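You operate a simulated robot arm through the tools that you are given. There is no shell and no other tool. Be economical: measure what you need, move in short steps, check, and stop when the job is done.

You run a simulated robot arm. Do the job below in one go: nothing can be reset, and whatever is moved stays where it is left.

## Task
Mix the paint that the note names, at its speed, then switch off.
Fine: Seat the jar in the cup, swing the arm over it, set the dial, switch on and watch till the colour is even.

The check looks at the end state, three seconds after you hand in, the way a careful person would. Anything else that was tipped, shoved, dropped, spilled or broken makes it a failure.

## Robot
A 7-joint arm with a two-finger parallel gripper, fixed in place. Base frame: the origin is at the foot of the arm, x ahead of it, y to its left, z up. Readings come in m, rad, newtons and seconds.
With the tool pointing down near the work surface it reaches from about 0.2 to 0.68 m from the base axis. Its first joint turns from -1.152 to 1.152 rad. Payload 2.4 kg.
The TCP is the grasp point between the finger pads, 0.03 m short of the fingertips. In the tool frame z runs along the fingers and y along their closing line. Largest opening 0.094 m; finger width 0.028, thickness 0.01; the body of the gripper, 0.05 by 0.096 m, starts 0.055 m behind the TCP.
Orientation is that of the tool frame in the base frame, as a unit quaternion [w, x, y, z]. With the fingers straight down and closing along the base's y, the tool's x points along the base's -x, its y along +y and its z along -z.

## Interface
- The arm moves only by the tool nudge_tool. Its arguments are lists of equal length, an entry for each row: "gripper": the gripper command, from -1 (fully open) to 1 (shut), values between in proportion; "dp": the shift along the tool's x, y, z in m, a list of three; "rotation": the turn, a rotation vector about the tool's x, y, z in rad, a list of three. In form: {"gripper": [gripper, ...], "dp": [[dx, dy, dz], ...], "rotation": [[ax, ay, az], ...]}. A call has 1 to 12 rows; each row shifts and turns the commanded pose from where the row before left it, along the tool's axes as they then stand. Rows are played at 5 a second. More than 0.05 m and 0.15 rad between two rows, or a gripper value outside its range, and nothing of the call is played. A pose out of reach is approached as far as the arm can. The call stops where the force on the tool passes 40 N (or 10 N more than at its start, if that is more) or the arm is blocked; 0.2 s more then pass. Each finger travels about 0.153 m/s and halts on what it meets, pressing with about 34 N; the grip force reading is that of the motor and also rises with nothing between the fingers. The clock runs only during rows and for 0.2 s after the last one: add rows that do not move to give the fingers time. It gives the time, the measured TCP pose, the force on the tool (base axes), the opening and the grip force at its end, in the units of the frame above (readings bear some noise), and new pictures: "views" is both (left out), scene, wrist or none.
- Cameras (640 x 400 px; columns grow to the right, rows downward): "scene" is fixed at [0.0268, 0.4615, 1.4592]; the picture's right is [-0.83, -0.56, 0.00], its down [-0.28, 0.41, -0.87] and it looks along [0.49, -0.72, -0.49] (base axes); focal length 320 px, centre (320, 200). "wrist" rides on the gripper at [-0.037, 0, -0.058] in the tool frame; the picture's right is [0.00, -1.00, 0.00], its down [0.97, 0.00, -0.24] and it looks along [0.24, 0.00, 0.97] (tool axes); focal length 218 px, centre (320, 200).
- probe_pixels(camera, pixels): for up to 12 pixels [column, row] of the newest picture of that camera ("zoom" is the newest enlarged one), the place [x, y, z] in the base frame of the surface seen there, good to about 0.002 m, but the place of the scene camera against the robot may be out by one fixed shift of up to 0.012 m in any direction. It takes no simulated time.
- zoom(camera, box): a new picture of the part [left, top, right, bottom] of that camera's present view, enlarged. It takes no simulated time.
- hand_in(): hands the job in; it is judged then, once.

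Go step by step. Measure first, check grasps and placings, and put right what went wrong. The budget is 80 turns and 120 pictures, counting those below and the enlarged ones. Unless the task says otherwise, let go and move clear before handing in, and close with one line.

The tools are called after "Emit:" by a JSON object that holds its "method" and its "body". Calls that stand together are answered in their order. nudge_tool: Moves the arm, as the interface text tells. Its arguments: {"type":"object","properties":{"gripper":{"type":"array","items":{"type":"number"}},"dp":{"type":"array","items":{"type":"array","items":{"type":"number"}}},"rotation":{"type":"array","items":{"type":"array","items":{"type":"number"}}},"views":{"type":"string","enum":["both","scene","wrist","none"]}},"required":["gripper","dp","rotation"]} The other tools are called the same way: probe_pixels (camera, pixels) gives the place of the surface under pixels of a picture; zoom (camera, box) takes an enlarged picture of a part of a camera's view; hand_in () hands the job in.

At the start:

```text
time: 0.0
tcp_pos: [0.3548, -0.1817, 1.1447]
ee_rot: [0.0, 0.0, 1.0, 0.001]
contact_force: [-0.6, 1.0, -0.3]
width: 0.0942
gripper_force: 0.1
```

scene: 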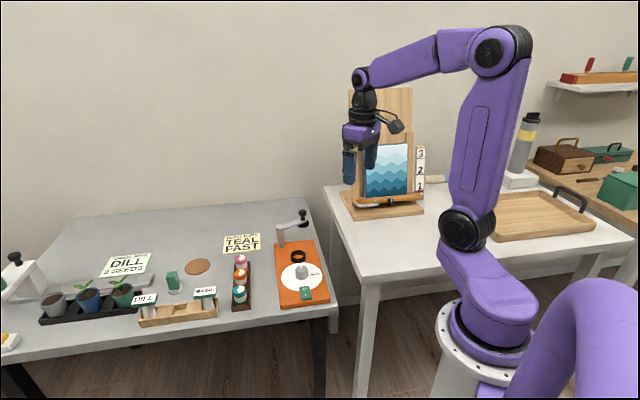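
wrist: 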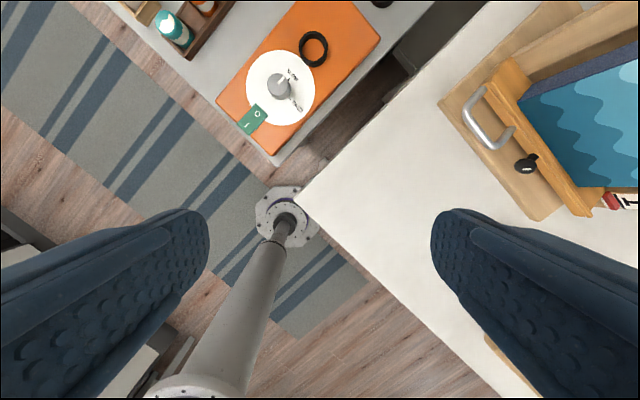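

The note near (241,243) reads TEAL / FAST; the orange mixer is at (300,275), with jars in a rack at (240,283). I'll zoom in on these.

Emit:
{"method": "zoom", "body": {"camera": "scene", "box": [215, 200, 345, 320]}}

Emit:
{"method": "zoom", "body": {"camera": "wrist", "box": [130, 0, 400, 170]}}

```text
3.33 times, centred on (280, 260) of scene
```

zoom: 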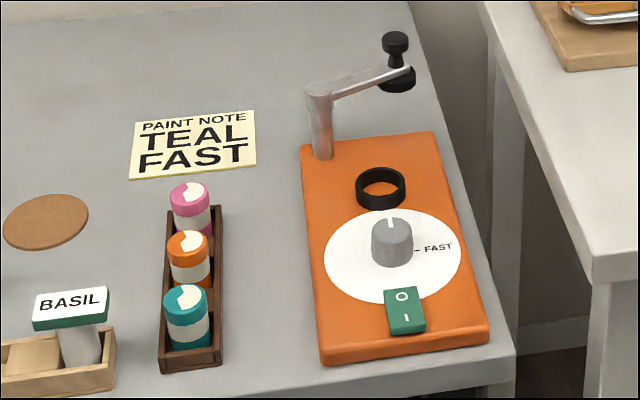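

```text
2.35 times, centred on (265, 85) of wrist
```

zoom: 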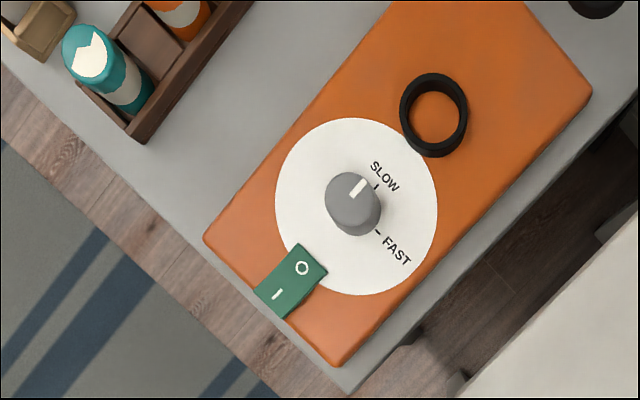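

The teal jar is in the front rack slot and the dial has SLOW and FAST ticks. Next I'll probe the mixer's key points from the wrist zoom and the scene.

Emit:
{"method": "probe_pixels", "body": {"camera": "zoom", "pixels": [[352, 190], [345, 200], [364, 182], [377, 187], [378, 233], [302, 268], [277, 296], [434, 108], [90, 52], [407, 110], [464, 118], [205, 240]]}}

Emit:
{"method": "probe_pixels", "body": {"camera": "scene", "pixels": [[240, 288], [240, 274], [239, 261], [301, 266], [298, 250], [304, 212], [303, 223], [280, 228], [306, 288], [306, 296], [280, 246], [241, 296]]}}

Emit:
{"method": "zoom", "body": {"camera": "scene", "box": [265, 200, 335, 245]}}

```text
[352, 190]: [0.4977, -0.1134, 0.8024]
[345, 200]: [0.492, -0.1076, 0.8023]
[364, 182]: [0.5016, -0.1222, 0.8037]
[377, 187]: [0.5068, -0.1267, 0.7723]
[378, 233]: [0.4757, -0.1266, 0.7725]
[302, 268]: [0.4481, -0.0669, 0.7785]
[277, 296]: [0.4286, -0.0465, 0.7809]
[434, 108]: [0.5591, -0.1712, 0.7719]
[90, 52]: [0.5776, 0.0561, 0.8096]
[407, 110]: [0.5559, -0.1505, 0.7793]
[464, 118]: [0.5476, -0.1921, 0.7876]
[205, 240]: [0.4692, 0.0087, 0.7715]
```

```text
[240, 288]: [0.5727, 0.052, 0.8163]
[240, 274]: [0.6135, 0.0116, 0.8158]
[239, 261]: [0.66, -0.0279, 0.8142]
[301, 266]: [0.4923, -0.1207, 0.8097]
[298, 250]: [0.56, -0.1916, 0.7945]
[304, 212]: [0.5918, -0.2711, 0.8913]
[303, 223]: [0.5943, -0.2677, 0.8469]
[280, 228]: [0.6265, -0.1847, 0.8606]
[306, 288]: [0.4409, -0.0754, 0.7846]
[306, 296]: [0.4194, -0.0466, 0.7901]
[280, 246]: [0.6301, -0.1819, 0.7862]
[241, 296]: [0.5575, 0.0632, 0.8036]
```

```text
8.89 times, centred on (300, 222) of scene
```

zoom: 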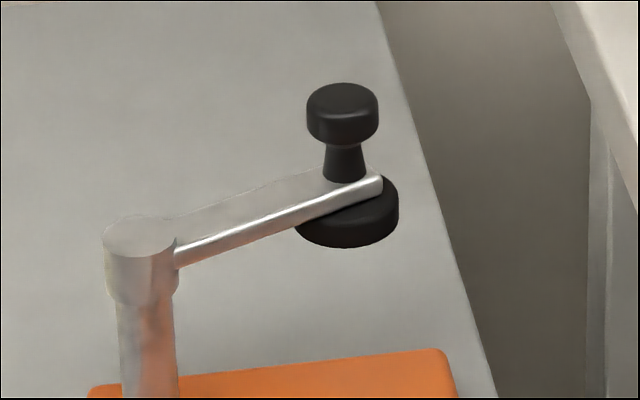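

I have the mixer geometry: dial centre about (0.494,-0.117), cup about (0.556,-0.171), post about (0.635,-0.19). I'll move above the teal jar, lined up with the rack, for a close look.

Emit:
{"method": "nudge_tool", "body": {"gripper": [-1, -1, -1, -1, -1, -1, -1, -1, -1, -1, -1, -1], "dp": [[-0.0343, 0.0313, 0.0165], [-0.0343, 0.0313, 0.0165], [-0.0343, 0.0313, 0.0165], [-0.0343, 0.0313, 0.0165], [-0.0343, 0.0313, 0.0165], [-0.0343, 0.0313, 0.0165], [-0.0343, 0.0313, 0.0165], [0, 0, 0], [0, 0, 0], [0, 0, 0], [0, 0, 0], [0, 0, 0]], "rotation": [[0, 0, 0], [0, 0, 0], [0, 0, 0], [0, 0, 0], [0, 0, 0], [0, 0, 0], [0, 0, 0], [0, 0, 0.148], [0, 0, 0.148], [0, 0, 0.148], [0, 0, 0.148], [0, 0, 0.148]]}}

```text
time: 2.6
tcp_pos: [0.5942, 0.0377, 1.0299]
ee_rot: [-0.001, 0.363, 0.932, 0.0]
contact_force: [-0.5, -0.1, -0.1]
width: 0.0937
gripper_force: 0.1
```

scene: 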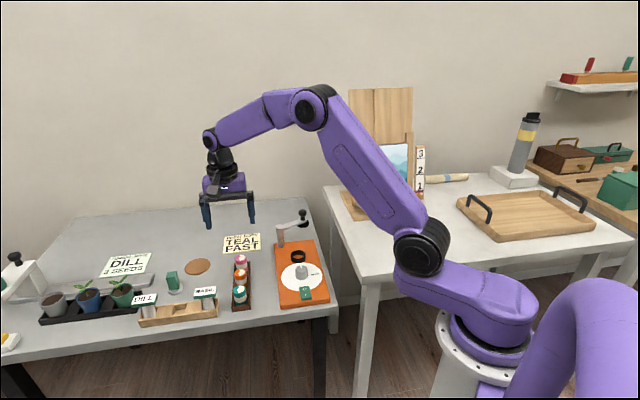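
wrist: 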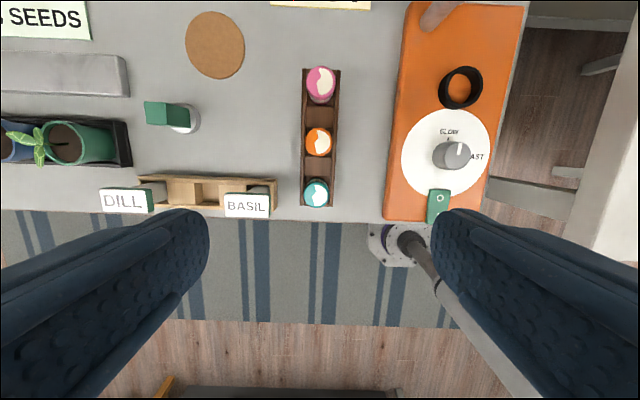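

The rack lines up vertically in the wrist view, with the teal jar at (316,192). I'll zoom and probe.

Emit:
{"method": "zoom", "body": {"camera": "wrist", "box": [260, 60, 380, 220]}}

Emit:
{"method": "probe_pixels", "body": {"camera": "wrist", "pixels": [[316, 188], [307, 188], [325, 188], [316, 181], [316, 198], [304, 190], [334, 190], [302, 160], [318, 167], [318, 206], [330, 160], [290, 190]]}}

Emit:
{"method": "zoom", "body": {"camera": "wrist", "box": [380, 50, 520, 220]}}

Emit:
{"method": "probe_pixels", "body": {"camera": "wrist", "pixels": [[439, 88], [481, 88], [460, 69], [460, 104], [460, 88], [451, 147], [451, 138], [438, 198], [438, 214], [460, 147], [468, 156], [438, 222]]}}

```text
2.50 times, centred on (320, 140) of wrist
```

zoom: 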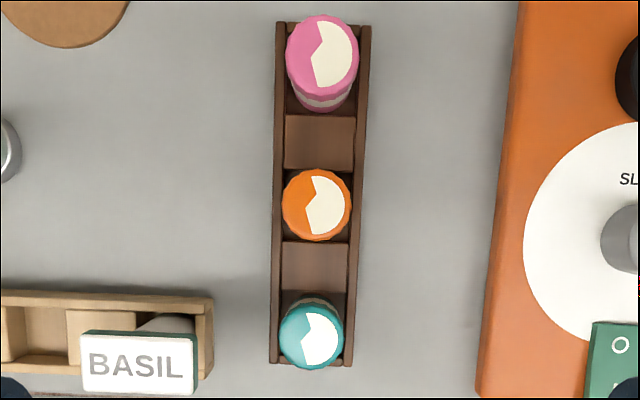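

```text
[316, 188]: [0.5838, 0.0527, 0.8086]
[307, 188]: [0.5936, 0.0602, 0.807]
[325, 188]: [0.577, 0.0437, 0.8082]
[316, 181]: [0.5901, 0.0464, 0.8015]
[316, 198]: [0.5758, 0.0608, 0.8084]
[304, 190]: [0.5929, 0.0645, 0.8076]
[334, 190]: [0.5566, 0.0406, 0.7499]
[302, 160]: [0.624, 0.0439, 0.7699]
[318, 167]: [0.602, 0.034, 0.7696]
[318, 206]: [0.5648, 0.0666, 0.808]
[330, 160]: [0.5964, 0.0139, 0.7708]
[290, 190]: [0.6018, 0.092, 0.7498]
```

```text
2.35 times, centred on (450, 135) of wrist
```

zoom: 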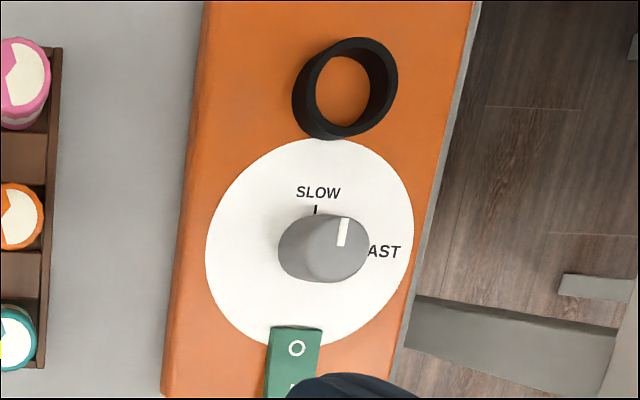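

```text
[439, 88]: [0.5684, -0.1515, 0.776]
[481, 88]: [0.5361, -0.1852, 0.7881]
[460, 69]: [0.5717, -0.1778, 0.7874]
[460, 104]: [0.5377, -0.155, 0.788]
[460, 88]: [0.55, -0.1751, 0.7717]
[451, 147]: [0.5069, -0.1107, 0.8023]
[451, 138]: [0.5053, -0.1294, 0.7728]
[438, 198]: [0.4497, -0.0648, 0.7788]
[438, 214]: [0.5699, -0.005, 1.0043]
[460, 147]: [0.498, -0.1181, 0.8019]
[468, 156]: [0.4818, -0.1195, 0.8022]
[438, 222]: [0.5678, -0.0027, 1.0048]
```

The jar centre is about (0.579,0.057), top 0.808, diameter about 0.033; the rack walls reach about 0.770. I'll probe the cup rim more finely.

Emit:
{"method": "probe_pixels", "body": {"camera": "zoom", "pixels": [[350, 42], [393, 70], [388, 105], [360, 130], [330, 128], [309, 100], [318, 60], [345, 90], [326, 115], [366, 50], [378, 50], [301, 80]]}}

Emit:
{"method": "zoom", "body": {"camera": "wrist", "box": [435, 65, 485, 110]}}

```text
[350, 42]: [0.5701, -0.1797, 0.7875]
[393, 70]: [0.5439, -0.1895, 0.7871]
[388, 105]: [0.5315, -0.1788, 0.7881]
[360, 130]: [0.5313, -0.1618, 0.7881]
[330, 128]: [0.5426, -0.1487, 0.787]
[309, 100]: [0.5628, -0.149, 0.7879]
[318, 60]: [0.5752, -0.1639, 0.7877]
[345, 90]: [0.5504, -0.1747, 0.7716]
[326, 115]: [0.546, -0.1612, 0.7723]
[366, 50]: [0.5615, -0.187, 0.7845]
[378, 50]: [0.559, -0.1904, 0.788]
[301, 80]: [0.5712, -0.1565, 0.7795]
```

```text
8.89 times, centred on (460, 88) of wrist
```

zoom: 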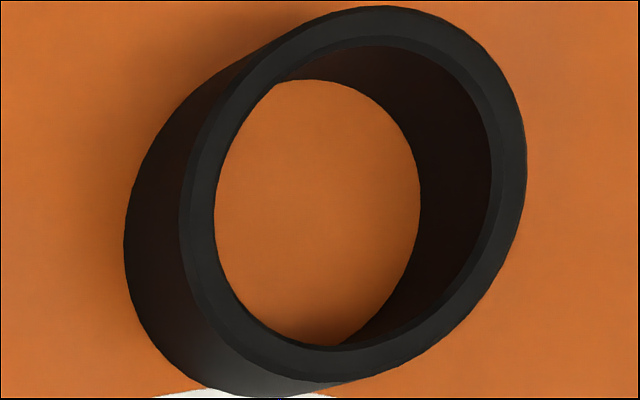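

The cup centre is (0.552,-0.169) by two methods, rim z 0.788. I'll partly close the gripper so it misses the BASIL tag, centre over the jar and come down partway.

Emit:
{"method": "nudge_tool", "body": {"gripper": [-0.19, -0.19, -0.19, -0.19, -0.19, -0.19], "dp": [[0.0245, 0.0042, 0], [0, 0, 0.045], [0, 0, 0.045], [0, 0, 0.045], [0, 0, 0.03], [0, 0, 0]], "rotation": [[0, 0, 0], [0, 0, 0], [0, 0, 0], [0, 0, 0], [0, 0, 0], [0, 0, 0]]}}

```text
time: 4.0
tcp_pos: [0.5792, 0.0569, 0.8655]
ee_rot: [0.0, 0.361, 0.932, -0.001]
contact_force: [0.6, -0.2, -0.2]
width: 0.0558
gripper_force: 0.0
```

scene: 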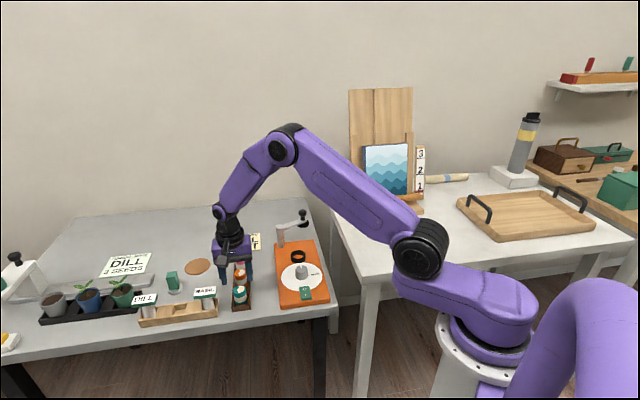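
wrist: 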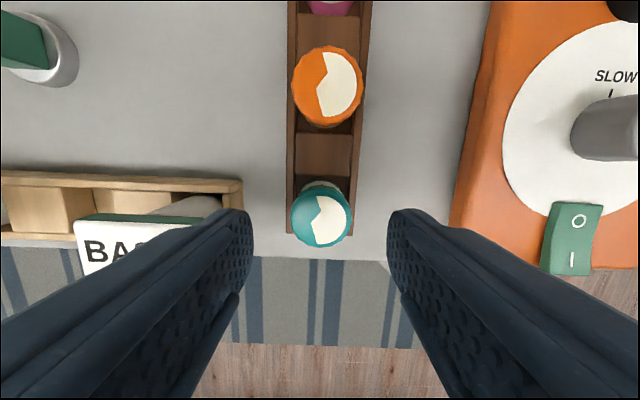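

The jar is centred between the fingers (321,218) and BASIL is clear. I'll lower and grip.

Emit:
{"method": "nudge_tool", "body": {"gripper": [-0.19, -0.19, -0.19, 0.6, 0.6, 0.6], "dp": [[0.0015, 0, 0.03], [0, 0, 0.0265], [0, 0, 0], [0, 0, 0], [0, 0, 0], [0, 0, 0]], "rotation": [[0, 0, 0], [0, 0, 0], [0, 0, 0], [0, 0, 0], [0, 0, 0], [0, 0, 0]]}}

```text
time: 5.4
tcp_pos: [0.5789, 0.0568, 0.8089]
ee_rot: [-0.001, 0.362, 0.932, 0.0]
contact_force: [-0.1, 0.3, -1.0]
width: 0.0342
gripper_force: 34.4
```

scene: 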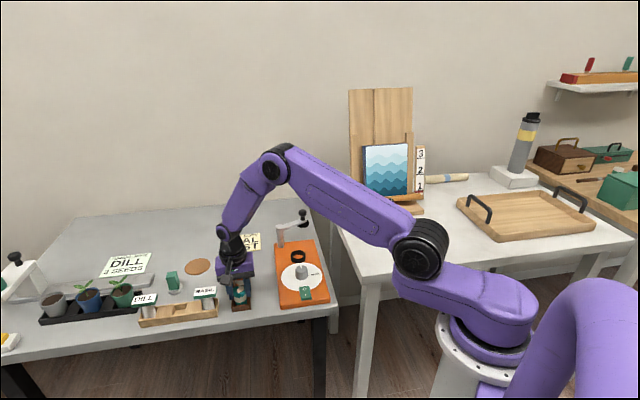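
wrist: 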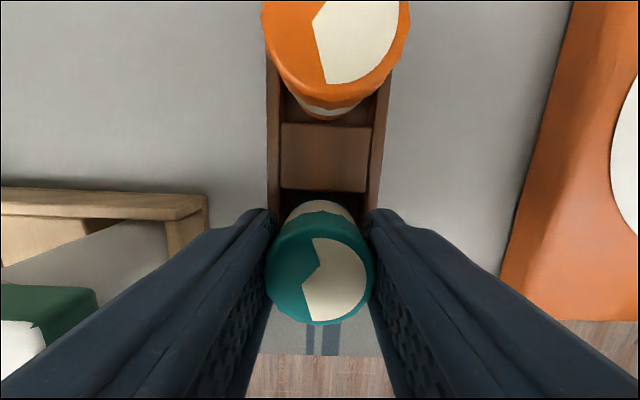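

The jar is gripped (width 0.034, 34 N). I'll lift 8 cm and carry it over the cup.

Emit:
{"method": "nudge_tool", "body": {"gripper": [0.6, 0.6, 0.6, 0.6, 0.6, 0.6, 0.6, 0.6, 0.6, 0.6], "dp": [[0, 0, -0.04], [0, 0, -0.04], [-0.0193, -0.0264, 0], [-0.0193, -0.0264, 0], [-0.0193, -0.0264, 0], [-0.0193, -0.0264, 0], [-0.0193, -0.0264, 0], [-0.0193, -0.0264, 0], [-0.0193, -0.0264, 0], [0, 0, 0]], "rotation": [[0, 0, 0], [0, 0, 0], [0, 0, 0], [0, 0, 0], [0, 0, 0], [0, 0, 0], [0, 0, 0], [0, 0, 0], [0, 0, 0], [0, 0, 0]]}}

```text
time: 7.6
tcp_pos: [0.5552, -0.1687, 0.8875]
ee_rot: [0.0, 0.362, 0.932, 0.0]
contact_force: [0.4, -0.3, -0.1]
width: 0.0339
gripper_force: 34.0
```

scene: 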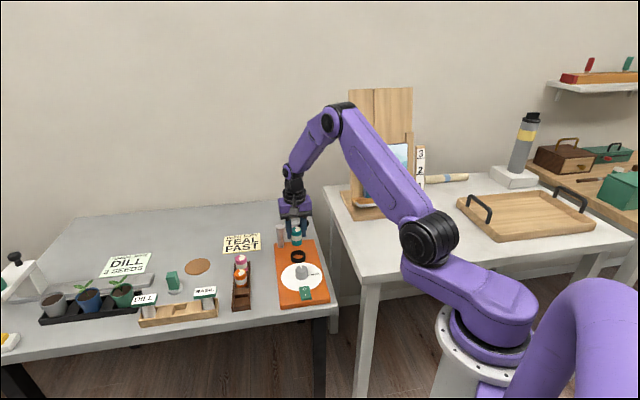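
wrist: 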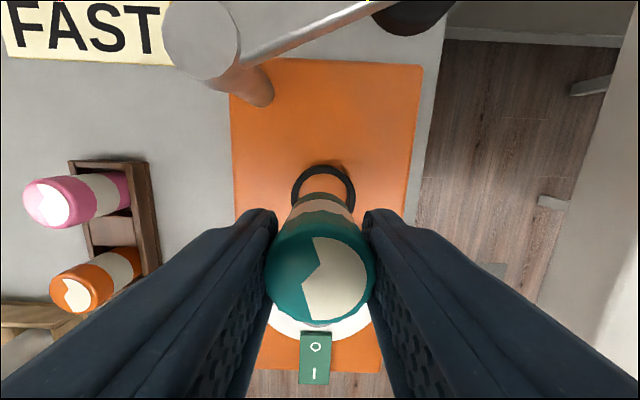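

The jar hangs almost over the ring, which is about 2 mm further to tool -y. I'll correct that and lower to just above the rim.

Emit:
{"method": "nudge_tool", "body": {"gripper": [0.6, 0.6, 0.6], "dp": [[-0.0005, -0.0022, 0], [0, 0, 0.035], [0, 0, 0]], "rotation": [[0, 0, 0], [0, 0, 0], [0, 0, 0]], "views": "wrist"}}

Emit:
{"method": "zoom", "body": {"camera": "scene", "box": [265, 210, 335, 270]}}

Emit:
{"method": "zoom", "body": {"camera": "wrist", "box": [240, 130, 400, 240]}}

```text
time: 8.4
tcp_pos: [0.5528, -0.1707, 0.8532]
ee_rot: [0.0, 0.362, 0.932, 0.0]
contact_force: [0.0, -0.5, -1.1]
width: 0.0339
gripper_force: 33.9
```

wrist: 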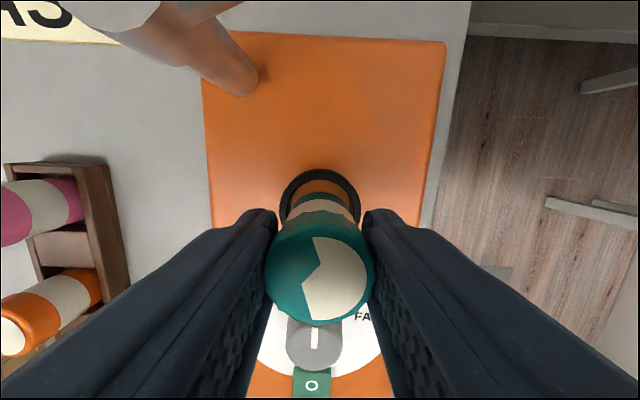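

```text
6.67 times, centred on (300, 240) of scene
```

zoom: 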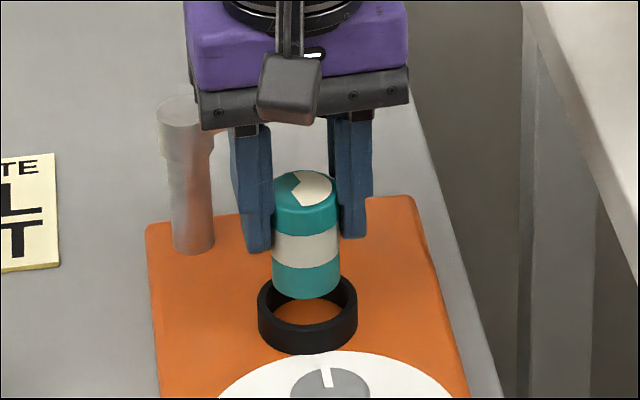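

```text
3.64 times, centred on (320, 185) of wrist
```

zoom: 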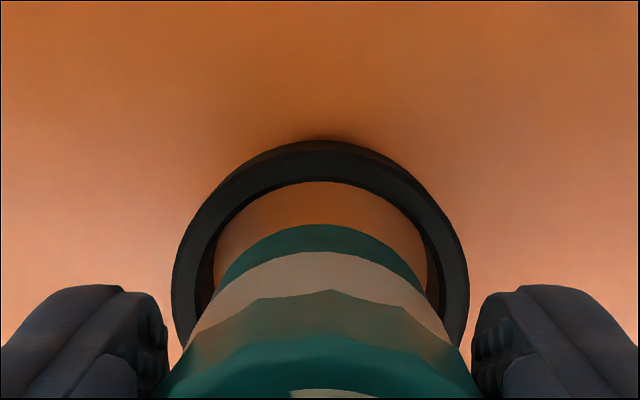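

Sideways alignment is good. Along the tool x axis the jar may be about 3 mm off, so I'll check with scene probes.

Emit:
{"method": "zoom", "body": {"camera": "scene", "box": [280, 220, 320, 270]}}

Emit:
{"method": "probe_pixels", "body": {"camera": "zoom", "pixels": [[320, 200], [320, 300], [300, 310], [345, 310], [320, 290], [320, 320], [270, 300], [370, 300], [320, 340], [320, 150]]}}

```text
8.00 times, centred on (300, 245) of scene
```

zoom: 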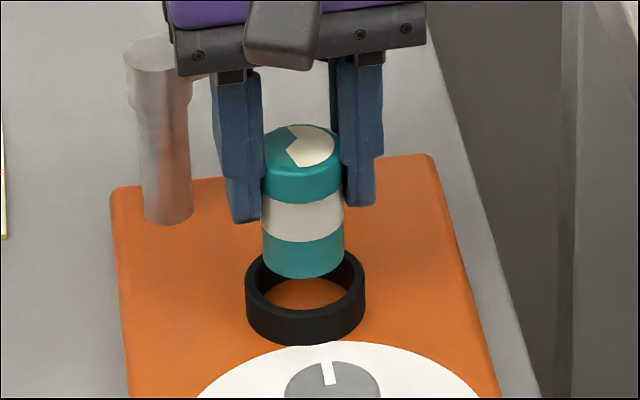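

```text
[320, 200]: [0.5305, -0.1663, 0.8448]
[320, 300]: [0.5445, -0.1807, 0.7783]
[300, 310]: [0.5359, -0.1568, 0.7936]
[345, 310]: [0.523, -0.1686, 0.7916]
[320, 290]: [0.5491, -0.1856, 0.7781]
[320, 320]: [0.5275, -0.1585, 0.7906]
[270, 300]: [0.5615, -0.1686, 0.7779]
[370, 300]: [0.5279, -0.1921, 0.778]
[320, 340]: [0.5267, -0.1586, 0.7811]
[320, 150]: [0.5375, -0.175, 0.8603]
```

Emit:
{"method": "probe_pixels", "body": {"camera": "zoom", "pixels": [[303, 220], [303, 255], [303, 268], [275, 220], [332, 220], [305, 308], [305, 312], [305, 325], [250, 280], [361, 280], [252, 285], [359, 285]]}}

```text
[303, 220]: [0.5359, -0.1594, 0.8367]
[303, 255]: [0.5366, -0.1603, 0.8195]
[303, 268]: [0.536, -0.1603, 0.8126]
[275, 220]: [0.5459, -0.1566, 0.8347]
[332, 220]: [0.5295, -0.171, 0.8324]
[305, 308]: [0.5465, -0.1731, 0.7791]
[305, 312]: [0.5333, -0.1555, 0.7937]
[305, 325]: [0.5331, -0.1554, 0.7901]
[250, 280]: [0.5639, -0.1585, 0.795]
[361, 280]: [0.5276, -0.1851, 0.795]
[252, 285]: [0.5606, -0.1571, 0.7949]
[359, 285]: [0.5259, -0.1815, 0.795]
```

Both views agree the jar is about 2 mm off along tool +x, and its bottom is about 0.03 above the cup floor. I'll shift -2 mm and lower gradually.

Emit:
{"method": "nudge_tool", "body": {"gripper": [0.6, 0.6, 0.6, 0.6, 0.6, 0.6], "dp": [[-0.002, 0, 0], [0, 0, 0.01], [0, 0, 0.008], [0, 0, 0.006], [0, 0, 0.003], [0, 0, 0]], "rotation": [[0, 0, 0], [0, 0, 0], [0, 0, 0], [0, 0, 0], [0, 0, 0], [0, 0, 0]], "views": "wrist"}}

Emit:
{"method": "zoom", "body": {"camera": "scene", "box": [280, 220, 320, 270]}}

```text
time: 9.8
tcp_pos: [0.5553, -0.171, 0.827]
ee_rot: [0.0, 0.361, 0.932, 0.0]
contact_force: [-0.3, -0.8, -0.2]
width: 0.0341
gripper_force: 34.3
```

wrist: 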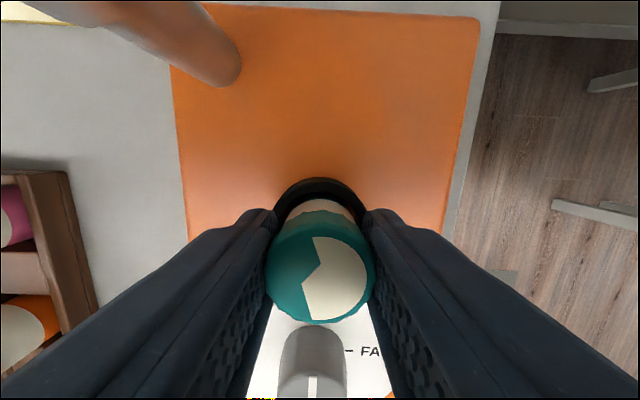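

```text
8.00 times, centred on (300, 245) of scene
```

zoom: 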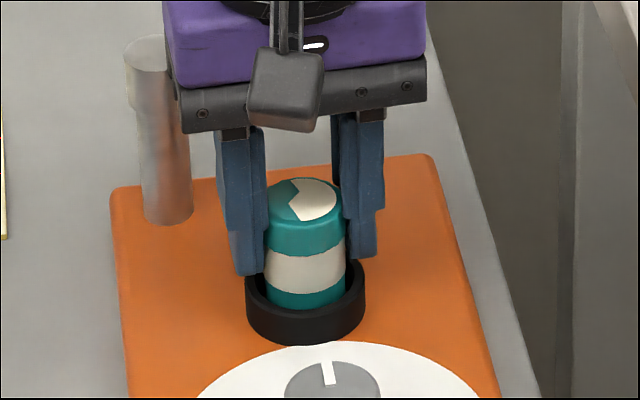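

The jar is inside the ring with no contact yet. I'll lower a few millimetres more in small steps.

Emit:
{"method": "nudge_tool", "body": {"gripper": [0.6, 0.6, 0.6], "dp": [[0, 0, 0.002], [0, 0, 0.002], [0, 0, 0]], "rotation": [[0, 0, 0], [0, 0, 0], [0, 0, 0]], "views": "none"}}

```text
time: 10.6
tcp_pos: [0.5539, -0.1717, 0.823]
ee_rot: [0.001, 0.362, 0.932, -0.001]
contact_force: [-9.1, 4.2, 34.0]
width: 0.0339
gripper_force: 34.7
```

The force rose to 34 N at the expected height, so the jar is on the floor. I'll ease up 1 mm, release slightly and check.

Emit:
{"method": "nudge_tool", "body": {"gripper": [0.6, 0.1, 0.1, 0.1], "dp": [[0, 0, -0.0015], [0, 0, 0], [0, 0, 0], [0, 0, 0]], "rotation": [[0, 0, 0], [0, 0, 0], [0, 0, 0], [0, 0, 0]], "views": "wrist"}}

Emit:
{"method": "zoom", "body": {"camera": "scene", "box": [280, 220, 320, 270]}}

```text
time: 11.6
tcp_pos: [0.5533, -0.1717, 0.8244]
ee_rot: [0.0, 0.361, 0.932, 0.0]
contact_force: [-0.6, -0.4, 0.4]
width: 0.0425
gripper_force: 0.0
```

wrist: 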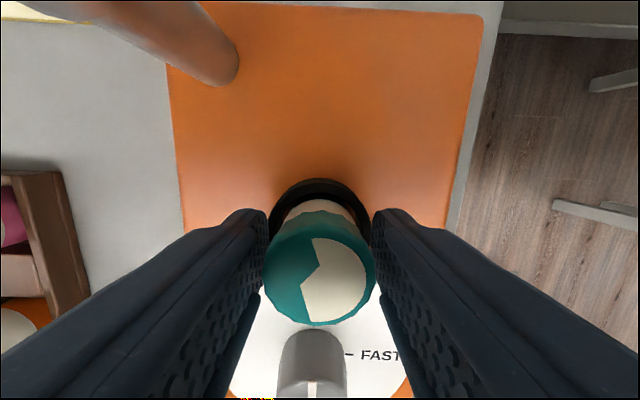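

```text
8.00 times, centred on (300, 245) of scene
```

zoom: 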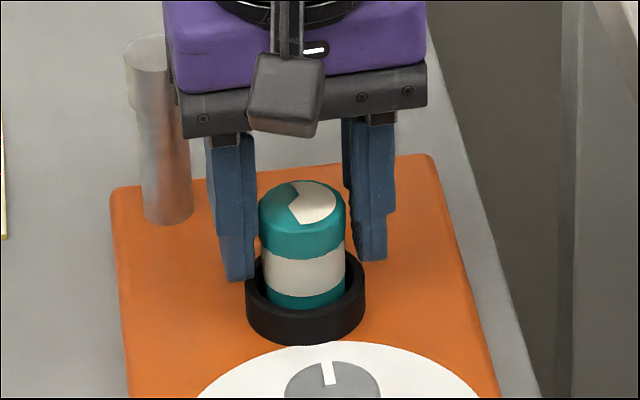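

The jar stands upright in the cup. I'll raise clear and move back to view the swing arm from above.

Emit:
{"method": "nudge_tool", "body": {"gripper": [0.1, 0.1, 0.1, 0.1, 0.1, 0.1, 0.1, 0.1], "dp": [[0, 0, -0.04], [0, 0, -0.04], [0, 0, -0.04], [0, 0, -0.05], [0, 0, -0.05], [-0.045, 0, 0], [-0.045, 0, 0], [0, 0, 0]], "rotation": [[0, 0, 0], [0, 0, 0], [0, 0, 0], [0, 0, 0], [0, 0, 0], [0, 0, 0], [0, 0, 0], [0, 0, 0]]}}

Emit:
{"method": "zoom", "body": {"camera": "scene", "box": [255, 200, 345, 310]}}

```text
time: 13.4
tcp_pos: [0.6203, -0.2346, 1.0431]
ee_rot: [0.0, 0.362, 0.932, 0.001]
contact_force: [0.2, 1.0, -0.7]
width: 0.0424
gripper_force: 0.1
```

scene: 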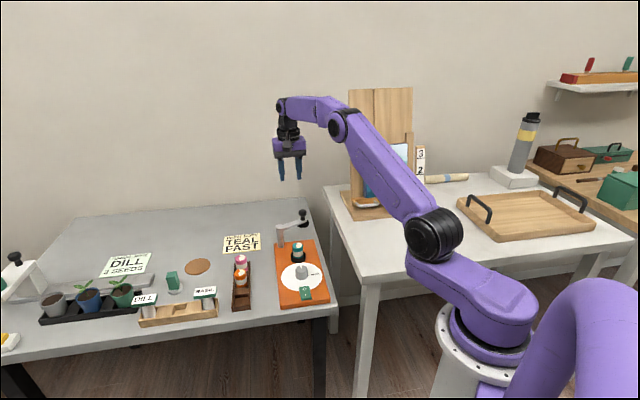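
wrist: 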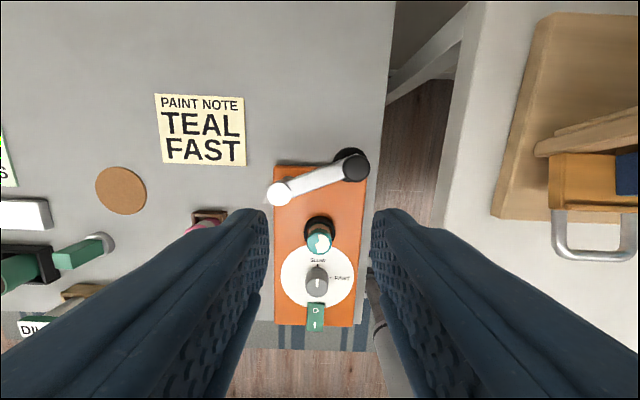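

```text
3.64 times, centred on (300, 255) of scene
```

zoom: 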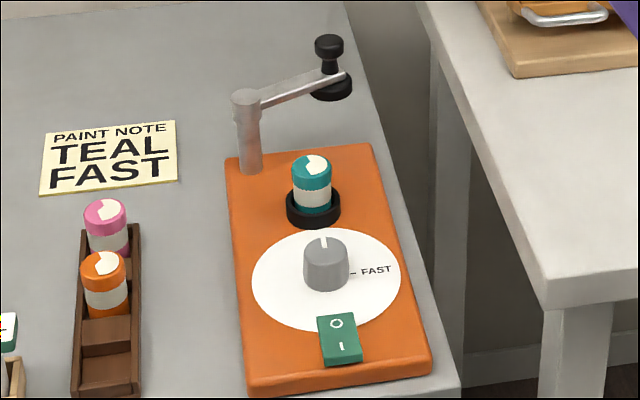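

Clear overhead view: post at (278,194), knob at (356,167), jar at (320,240). I'll zoom and probe these.

Emit:
{"method": "zoom", "body": {"camera": "wrist", "box": [250, 140, 390, 260]}}

Emit:
{"method": "probe_pixels", "body": {"camera": "wrist", "pixels": [[278, 194], [270, 194], [287, 194], [356, 167], [350, 167], [362, 167], [356, 174], [320, 178], [345, 155], [319, 243], [345, 152], [333, 174]]}}

```text
3.33 times, centred on (320, 200) of wrist
```

zoom: 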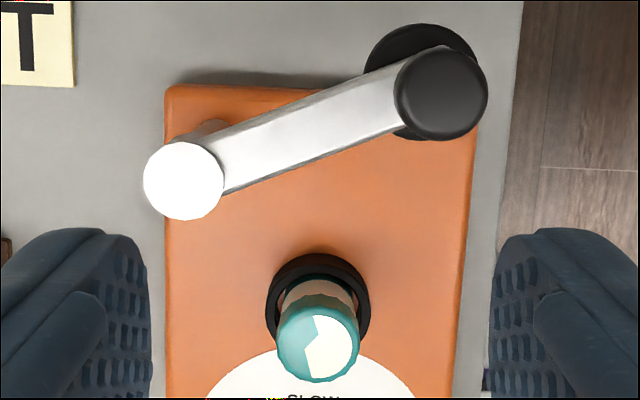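

```text
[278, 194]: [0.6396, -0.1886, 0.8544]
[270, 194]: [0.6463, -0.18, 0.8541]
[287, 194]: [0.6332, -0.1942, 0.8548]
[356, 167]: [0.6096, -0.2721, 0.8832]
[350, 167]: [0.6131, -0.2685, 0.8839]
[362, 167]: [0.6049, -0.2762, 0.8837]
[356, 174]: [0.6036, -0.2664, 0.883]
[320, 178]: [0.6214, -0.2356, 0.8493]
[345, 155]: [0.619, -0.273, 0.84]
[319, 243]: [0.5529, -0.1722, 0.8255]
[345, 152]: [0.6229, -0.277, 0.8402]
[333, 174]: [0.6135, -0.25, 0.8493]
```

The post is at (0.639,-0.189) and the knob at (0.608,-0.271), top 0.883; the radius of 0.088 matches the cup distance. I'll turn the tool back to neutral and hover over the knob.

Emit:
{"method": "nudge_tool", "body": {"gripper": [-0.2, -0.2, -0.2, -0.2, -0.2, -0.2, -0.2, -0.2, -0.2, -0.2], "dp": [[0, 0, 0], [0, 0, 0], [0, 0, 0], [0, 0, 0], [0, 0, 0], [0.0123, -0.0364, 0], [0, 0, 0.04], [0, 0, 0.04], [0, 0, 0.02], [0, 0, 0]], "rotation": [[0, 0, -0.148], [0, 0, -0.148], [0, 0, -0.148], [0, 0, -0.148], [0, 0, -0.148], [0, 0, 0], [0, 0, 0], [0, 0, 0], [0, 0, 0], [0, 0, 0]], "views": "wrist"}}

```text
time: 15.6
tcp_pos: [0.608, -0.2702, 0.9435]
ee_rot: [0.0, 0.0, 1.0, 0.0]
contact_force: [-0.4, -0.2, 0.3]
width: 0.0564
gripper_force: 0.0
```

wrist: 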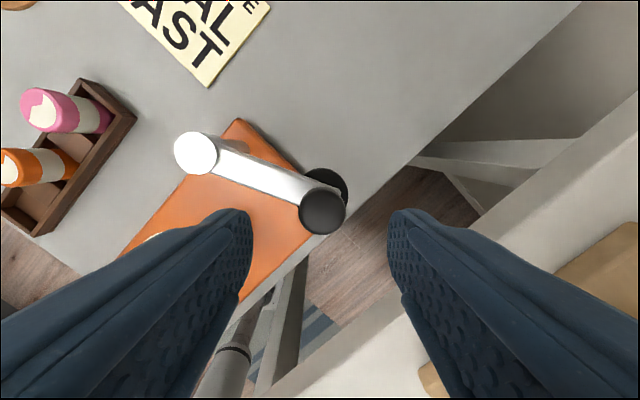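

The knob is centred (322,211). I'll lower over it, keeping the fingertips above the arm bar, and grip.

Emit:
{"method": "nudge_tool", "body": {"gripper": [-0.2, -0.2, -0.2, 0.7, 0.7, 0.7], "dp": [[-0.001, -0.001, 0.035], [0, 0, 0.0225], [0, 0, 0], [0, 0, 0], [0, 0, 0], [0, 0, 0]], "rotation": [[0, 0, 0], [0, 0, 0], [0, 0, 0], [0, 0, 0], [0, 0, 0], [0, 0, 0]]}}

Emit:
{"method": "zoom", "body": {"camera": "scene", "box": [255, 190, 345, 270]}}

```text
time: 17.0
tcp_pos: [0.6084, -0.2713, 0.8879]
ee_rot: [0.0, 0.0, 1.0, -0.001]
contact_force: [-0.4, 3.2, -0.9]
width: 0.0274
gripper_force: 44.9
```

scene: 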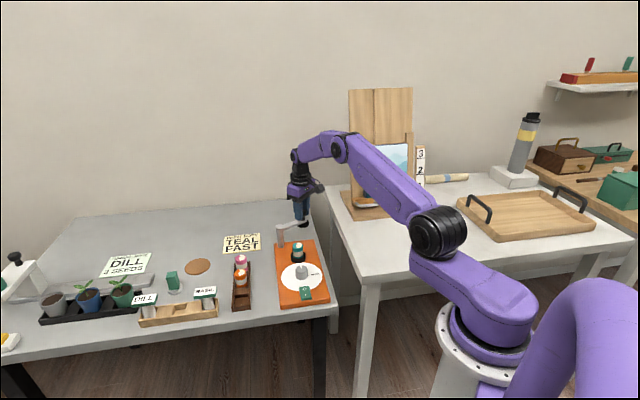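
wrist: 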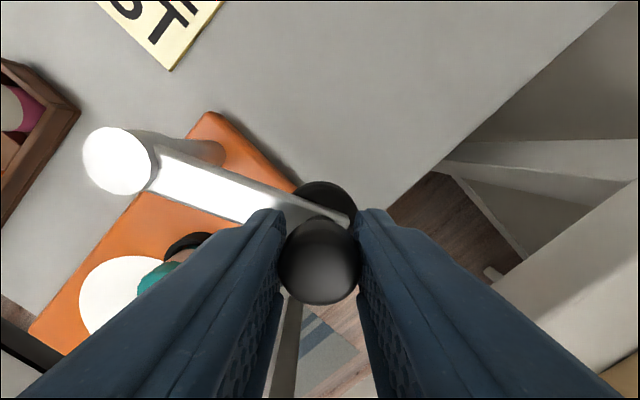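

```text
5.00 times, centred on (300, 230) of scene
```

zoom: 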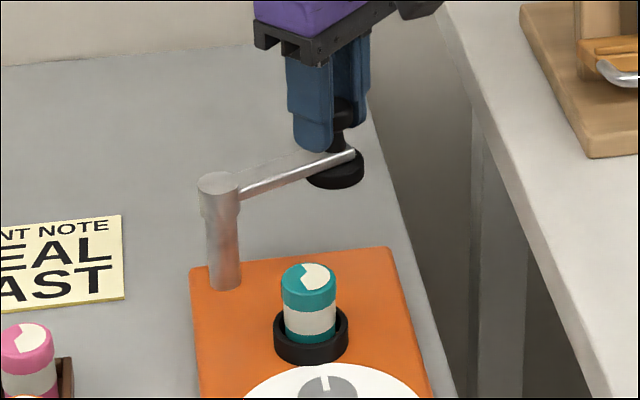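

The knob is gripped at width 0.027. I'll swing it along its arc, starting with four small steps.

Emit:
{"method": "nudge_tool", "body": {"gripper": [0.7, 0.7, 0.7, 0.7, 0.7], "dp": [[0.01038, 0.00471, 0], [0.01038, 0.00471, 0], [0.01038, 0.00471, 0], [0.01038, 0.00471, 0], [0, 0, 0]], "rotation": [[0, 0, 0.13], [0, 0, 0.13], [0, 0, 0.13], [0, 0, 0.13], [0, 0, 0]]}}

Emit:
{"method": "zoom", "body": {"camera": "scene", "box": [255, 190, 345, 270]}}

```text
time: 18.2
tcp_pos: [0.5715, -0.2442, 0.8874]
ee_rot: [0.001, 0.258, 0.966, 0.0]
contact_force: [-6.2, -4.3, 10.3]
width: 0.0271
gripper_force: 45.1
```

scene: 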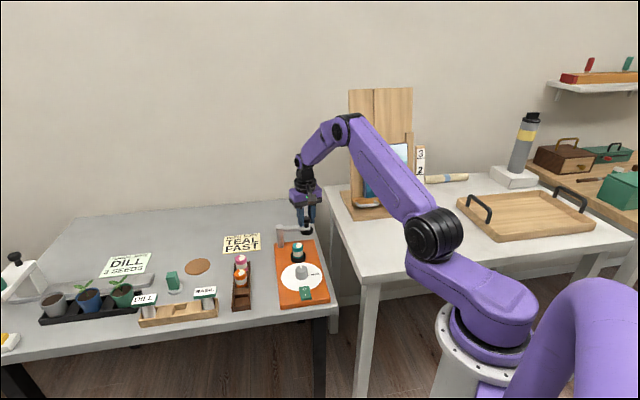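
wrist: 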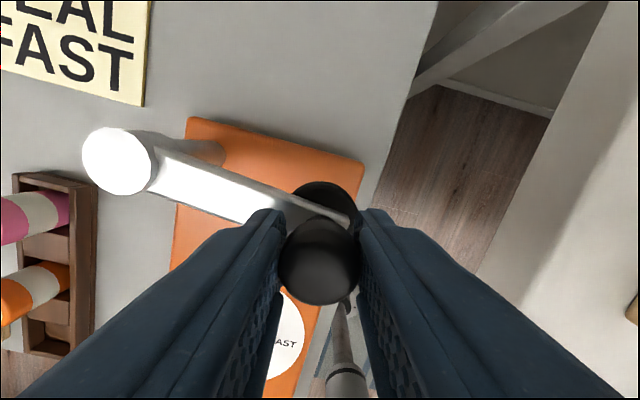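

```text
5.00 times, centred on (300, 230) of scene
```

zoom: 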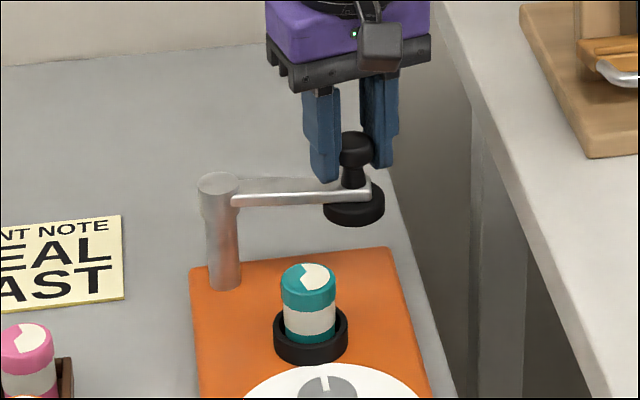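

The arm swings with low force. I'll continue four more steps and check clearance over the jar.

Emit:
{"method": "nudge_tool", "body": {"gripper": [0.7, 0.7, 0.7, 0.7], "dp": [[0.01038, 0.00471, 0], [0.01038, 0.00471, 0], [0.01038, 0.00471, 0], [0, 0, 0]], "rotation": [[0, 0, 0.13], [0, 0, 0.13], [0, 0, 0.13], [0, 0, 0]], "views": "wrist"}}

Emit:
{"method": "zoom", "body": {"camera": "scene", "box": [275, 200, 325, 270]}}

```text
time: 19.2
tcp_pos: [0.5543, -0.2141, 0.8867]
ee_rot: [0.001, 0.442, 0.897, 0.0]
contact_force: [-8.9, -8.3, 13.3]
width: 0.0274
gripper_force: 44.7
```

wrist: 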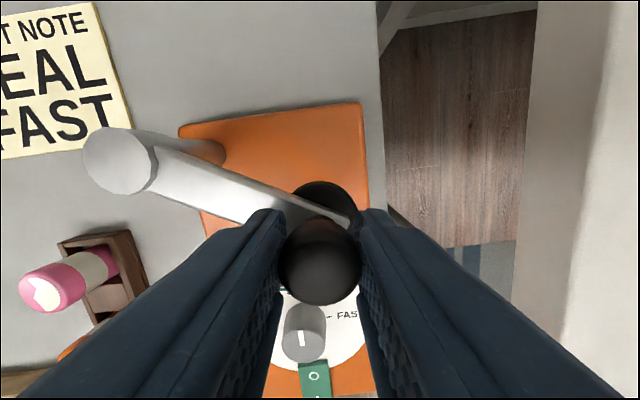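

```text
5.71 times, centred on (300, 235) of scene
```

zoom: 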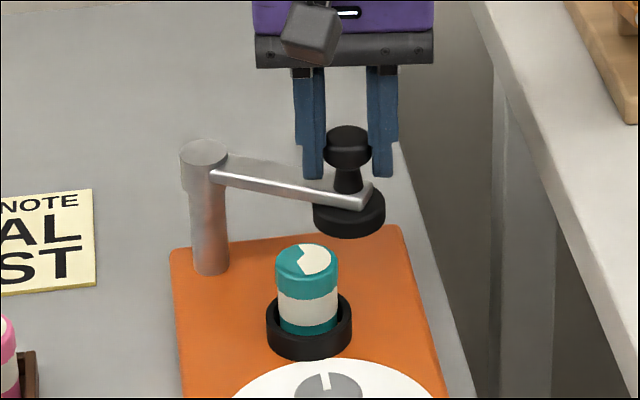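

Before the cap reaches the jar, I'll probe the cap bottom against the jar top.

Emit:
{"method": "probe_pixels", "body": {"camera": "zoom", "pixels": [[350, 232], [350, 228], [340, 222], [330, 262], [306, 272], [290, 258], [208, 150], [330, 215]]}}

```text
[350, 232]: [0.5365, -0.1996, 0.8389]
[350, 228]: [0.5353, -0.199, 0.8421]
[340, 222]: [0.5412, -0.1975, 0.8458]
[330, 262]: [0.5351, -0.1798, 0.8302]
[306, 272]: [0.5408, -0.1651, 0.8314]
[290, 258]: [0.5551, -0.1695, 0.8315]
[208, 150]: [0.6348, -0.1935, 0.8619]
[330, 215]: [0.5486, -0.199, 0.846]
```

There's about 6 mm clearance. I'll finish the swing, 0.5 rad more.

Emit:
{"method": "nudge_tool", "body": {"gripper": [0.7, 0.7, 0.7, 0.7, 0.7], "dp": [[0.00998, 0.00453, 0], [0.00998, 0.00453, 0], [0.00998, 0.00453, 0], [0.00998, 0.00453, 0], [0, 0, 0]], "rotation": [[0, 0, 0.125], [0, 0, 0.125], [0, 0, 0.125], [0, 0, 0.125], [0, 0, 0]], "views": "wrist"}}

Emit:
{"method": "zoom", "body": {"camera": "scene", "box": [275, 200, 325, 270]}}

```text
time: 20.4
tcp_pos: [0.552, -0.1722, 0.8862]
ee_rot: [-0.001, 0.648, 0.762, -0.001]
contact_force: [-19.3, -9.4, 22.4]
width: 0.0276
gripper_force: 45.1
```

wrist: 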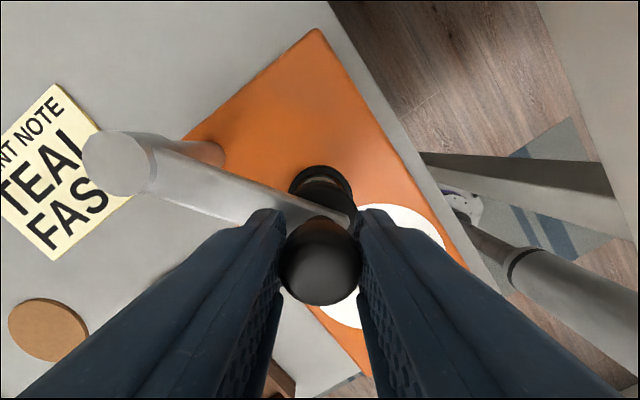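

```text
5.71 times, centred on (300, 235) of scene
```

zoom: 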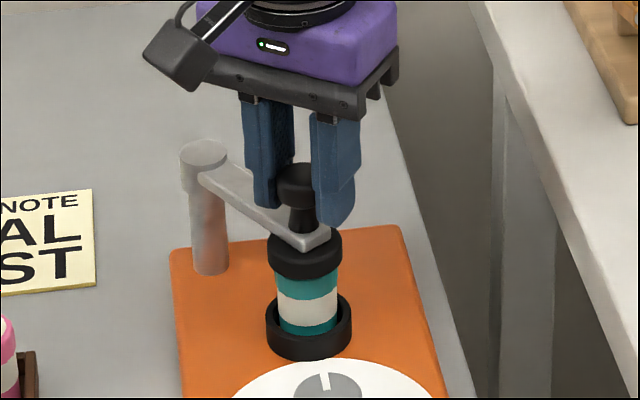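

The cap sits over the jar. I'll release and rise straight up to verify.

Emit:
{"method": "nudge_tool", "body": {"gripper": [-0.2, -0.2, -0.2, -0.2, -0.2, -0.2, -0.2, -0.2, -0.2], "dp": [[0, 0, 0], [0, 0, 0], [0, 0, 0], [0, 0, -0.04], [0, 0, -0.04], [0, 0, -0.04], [0, 0, -0.04], [0, 0, 0], [0, 0, 0]], "rotation": [[0, 0, 0], [0, 0, 0], [0, 0, 0], [0, 0, 0], [0, 0, 0], [0, 0, 0], [0, 0, 0], [0, 0, 0], [0, 0, 0]], "views": "wrist"}}

Emit:
{"method": "zoom", "body": {"camera": "scene", "box": [265, 205, 335, 305]}}

Emit:
{"method": "zoom", "body": {"camera": "wrist", "box": [230, 120, 410, 260]}}

```text
time: 22.4
tcp_pos: [0.5535, -0.1683, 1.0468]
ee_rot: [0.001, 0.648, 0.761, -0.001]
contact_force: [0.3, 0.2, -0.6]
width: 0.0563
gripper_force: 0.0
```

wrist: 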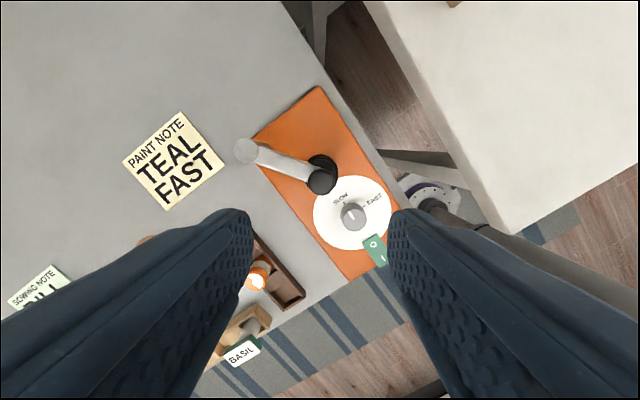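

```text
4.00 times, centred on (300, 255) of scene
```

zoom: 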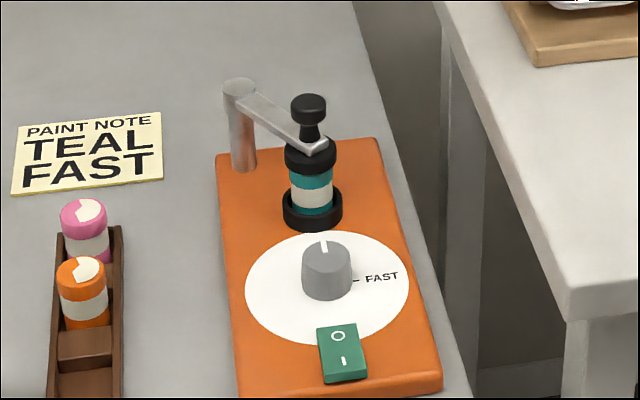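

```text
2.86 times, centred on (320, 190) of wrist
```

zoom: 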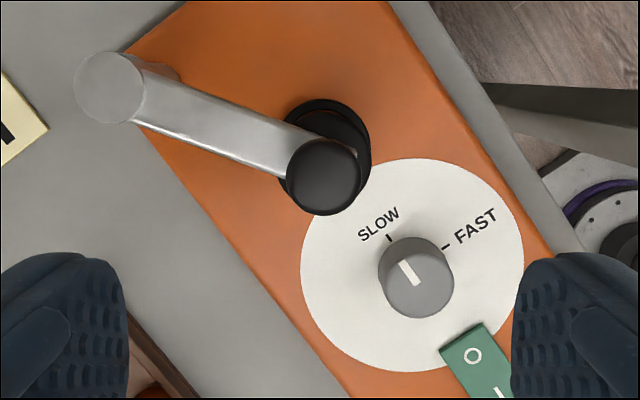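

The arm is over the jar, with the knob measured at (0.552,-0.170). Now I'll measure the dial knob, its pointer, the ticks and the switch.

Emit:
{"method": "zoom", "body": {"camera": "wrist", "box": [305, 165, 405, 275]}}

Emit:
{"method": "probe_pixels", "body": {"camera": "zoom", "pixels": [[320, 174], [341, 211], [295, 220], [385, 200], [345, 170], [340, 255]]}}

```text
3.64 times, centred on (355, 220) of wrist
```

zoom: 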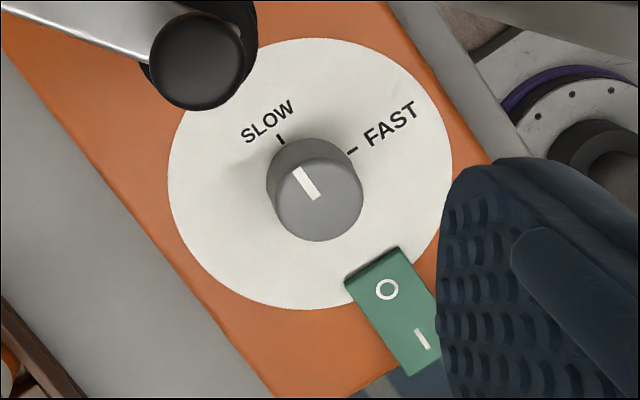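

```text
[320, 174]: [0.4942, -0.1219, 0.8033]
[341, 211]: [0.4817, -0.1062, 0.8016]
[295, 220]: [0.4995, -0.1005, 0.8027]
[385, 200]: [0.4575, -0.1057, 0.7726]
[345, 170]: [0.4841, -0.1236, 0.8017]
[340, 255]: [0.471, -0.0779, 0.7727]
```

The knob is roughly 0.034 wide with its top at 0.802. I'll unwind the wrist first so there is turning room, then go over the dial for a straight-down look.

Emit:
{"method": "nudge_tool", "body": {"gripper": [-0.1, -0.1, -0.1, -0.1, -0.1, -0.1, -0.1, -0.1, -0.1, -0.1, -0.1, -0.1], "dp": [[0, 0, 0], [0, 0, 0], [0, 0, 0], [0, 0, 0], [0, 0, 0], [0, 0, 0], [0, 0, 0], [0, 0, 0], [0, 0, 0], [0, 0, 0], [0, 0, 0], [0, 0, 0]], "rotation": [[0, 0, -0.1425], [0, 0, -0.1425], [0, 0, -0.1425], [0, 0, -0.1425], [0, 0, -0.1425], [0, 0, -0.1425], [0, 0, -0.1425], [0, 0, -0.1425], [0, 0, -0.1425], [0, 0, -0.1425], [0, 0, -0.1425], [0, 0, -0.1425]], "views": "none"}}

```text
time: 25.0
tcp_pos: [0.5529, -0.1706, 1.0462]
ee_rot: [0.0, -0.15, 0.989, 0.0]
contact_force: [-0.6, -0.3, 0.0]
width: 0.0516
gripper_force: 0.1
```

Emit:
{"method": "nudge_tool", "body": {"gripper": [-0.1, -0.1, -0.1, -0.1, -0.1], "dp": [[0.0093, 0.0375, 0], [0.0093, 0.0375, 0], [0, 0, 0.033], [0, 0, 0.033], [0, 0, 0]], "rotation": [[0, 0, 0], [0, 0, 0], [0, 0, 0], [0, 0, 0], [0, 0, 0]], "views": "wrist"}}

Emit:
{"method": "zoom", "body": {"camera": "wrist", "box": [240, 130, 400, 270]}}

```text
time: 26.2
tcp_pos: [0.514, -0.1025, 0.9809]
ee_rot: [0.0, -0.149, 0.989, 0.0]
contact_force: [0.3, 0.4, -0.6]
width: 0.0517
gripper_force: 0.1
```

wrist: 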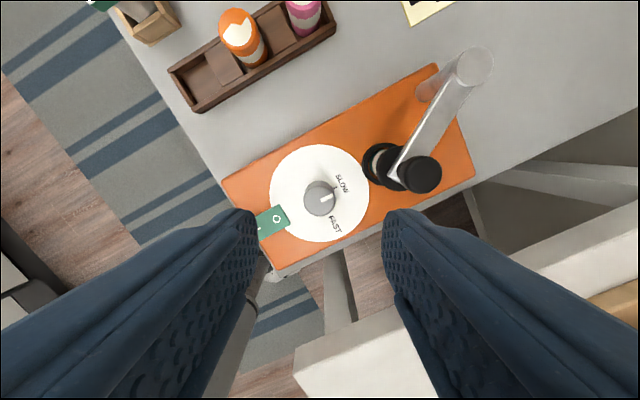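

```text
2.86 times, centred on (320, 200) of wrist
```

zoom: 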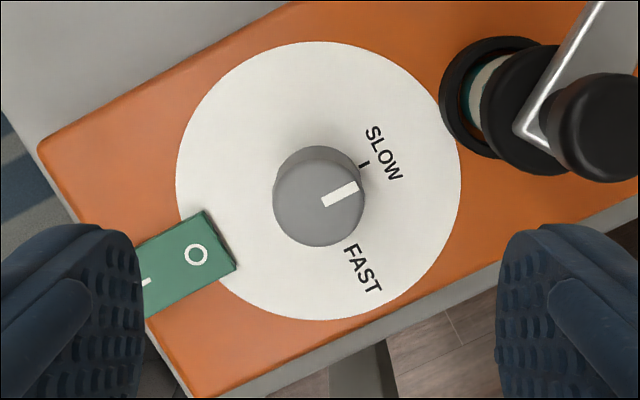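

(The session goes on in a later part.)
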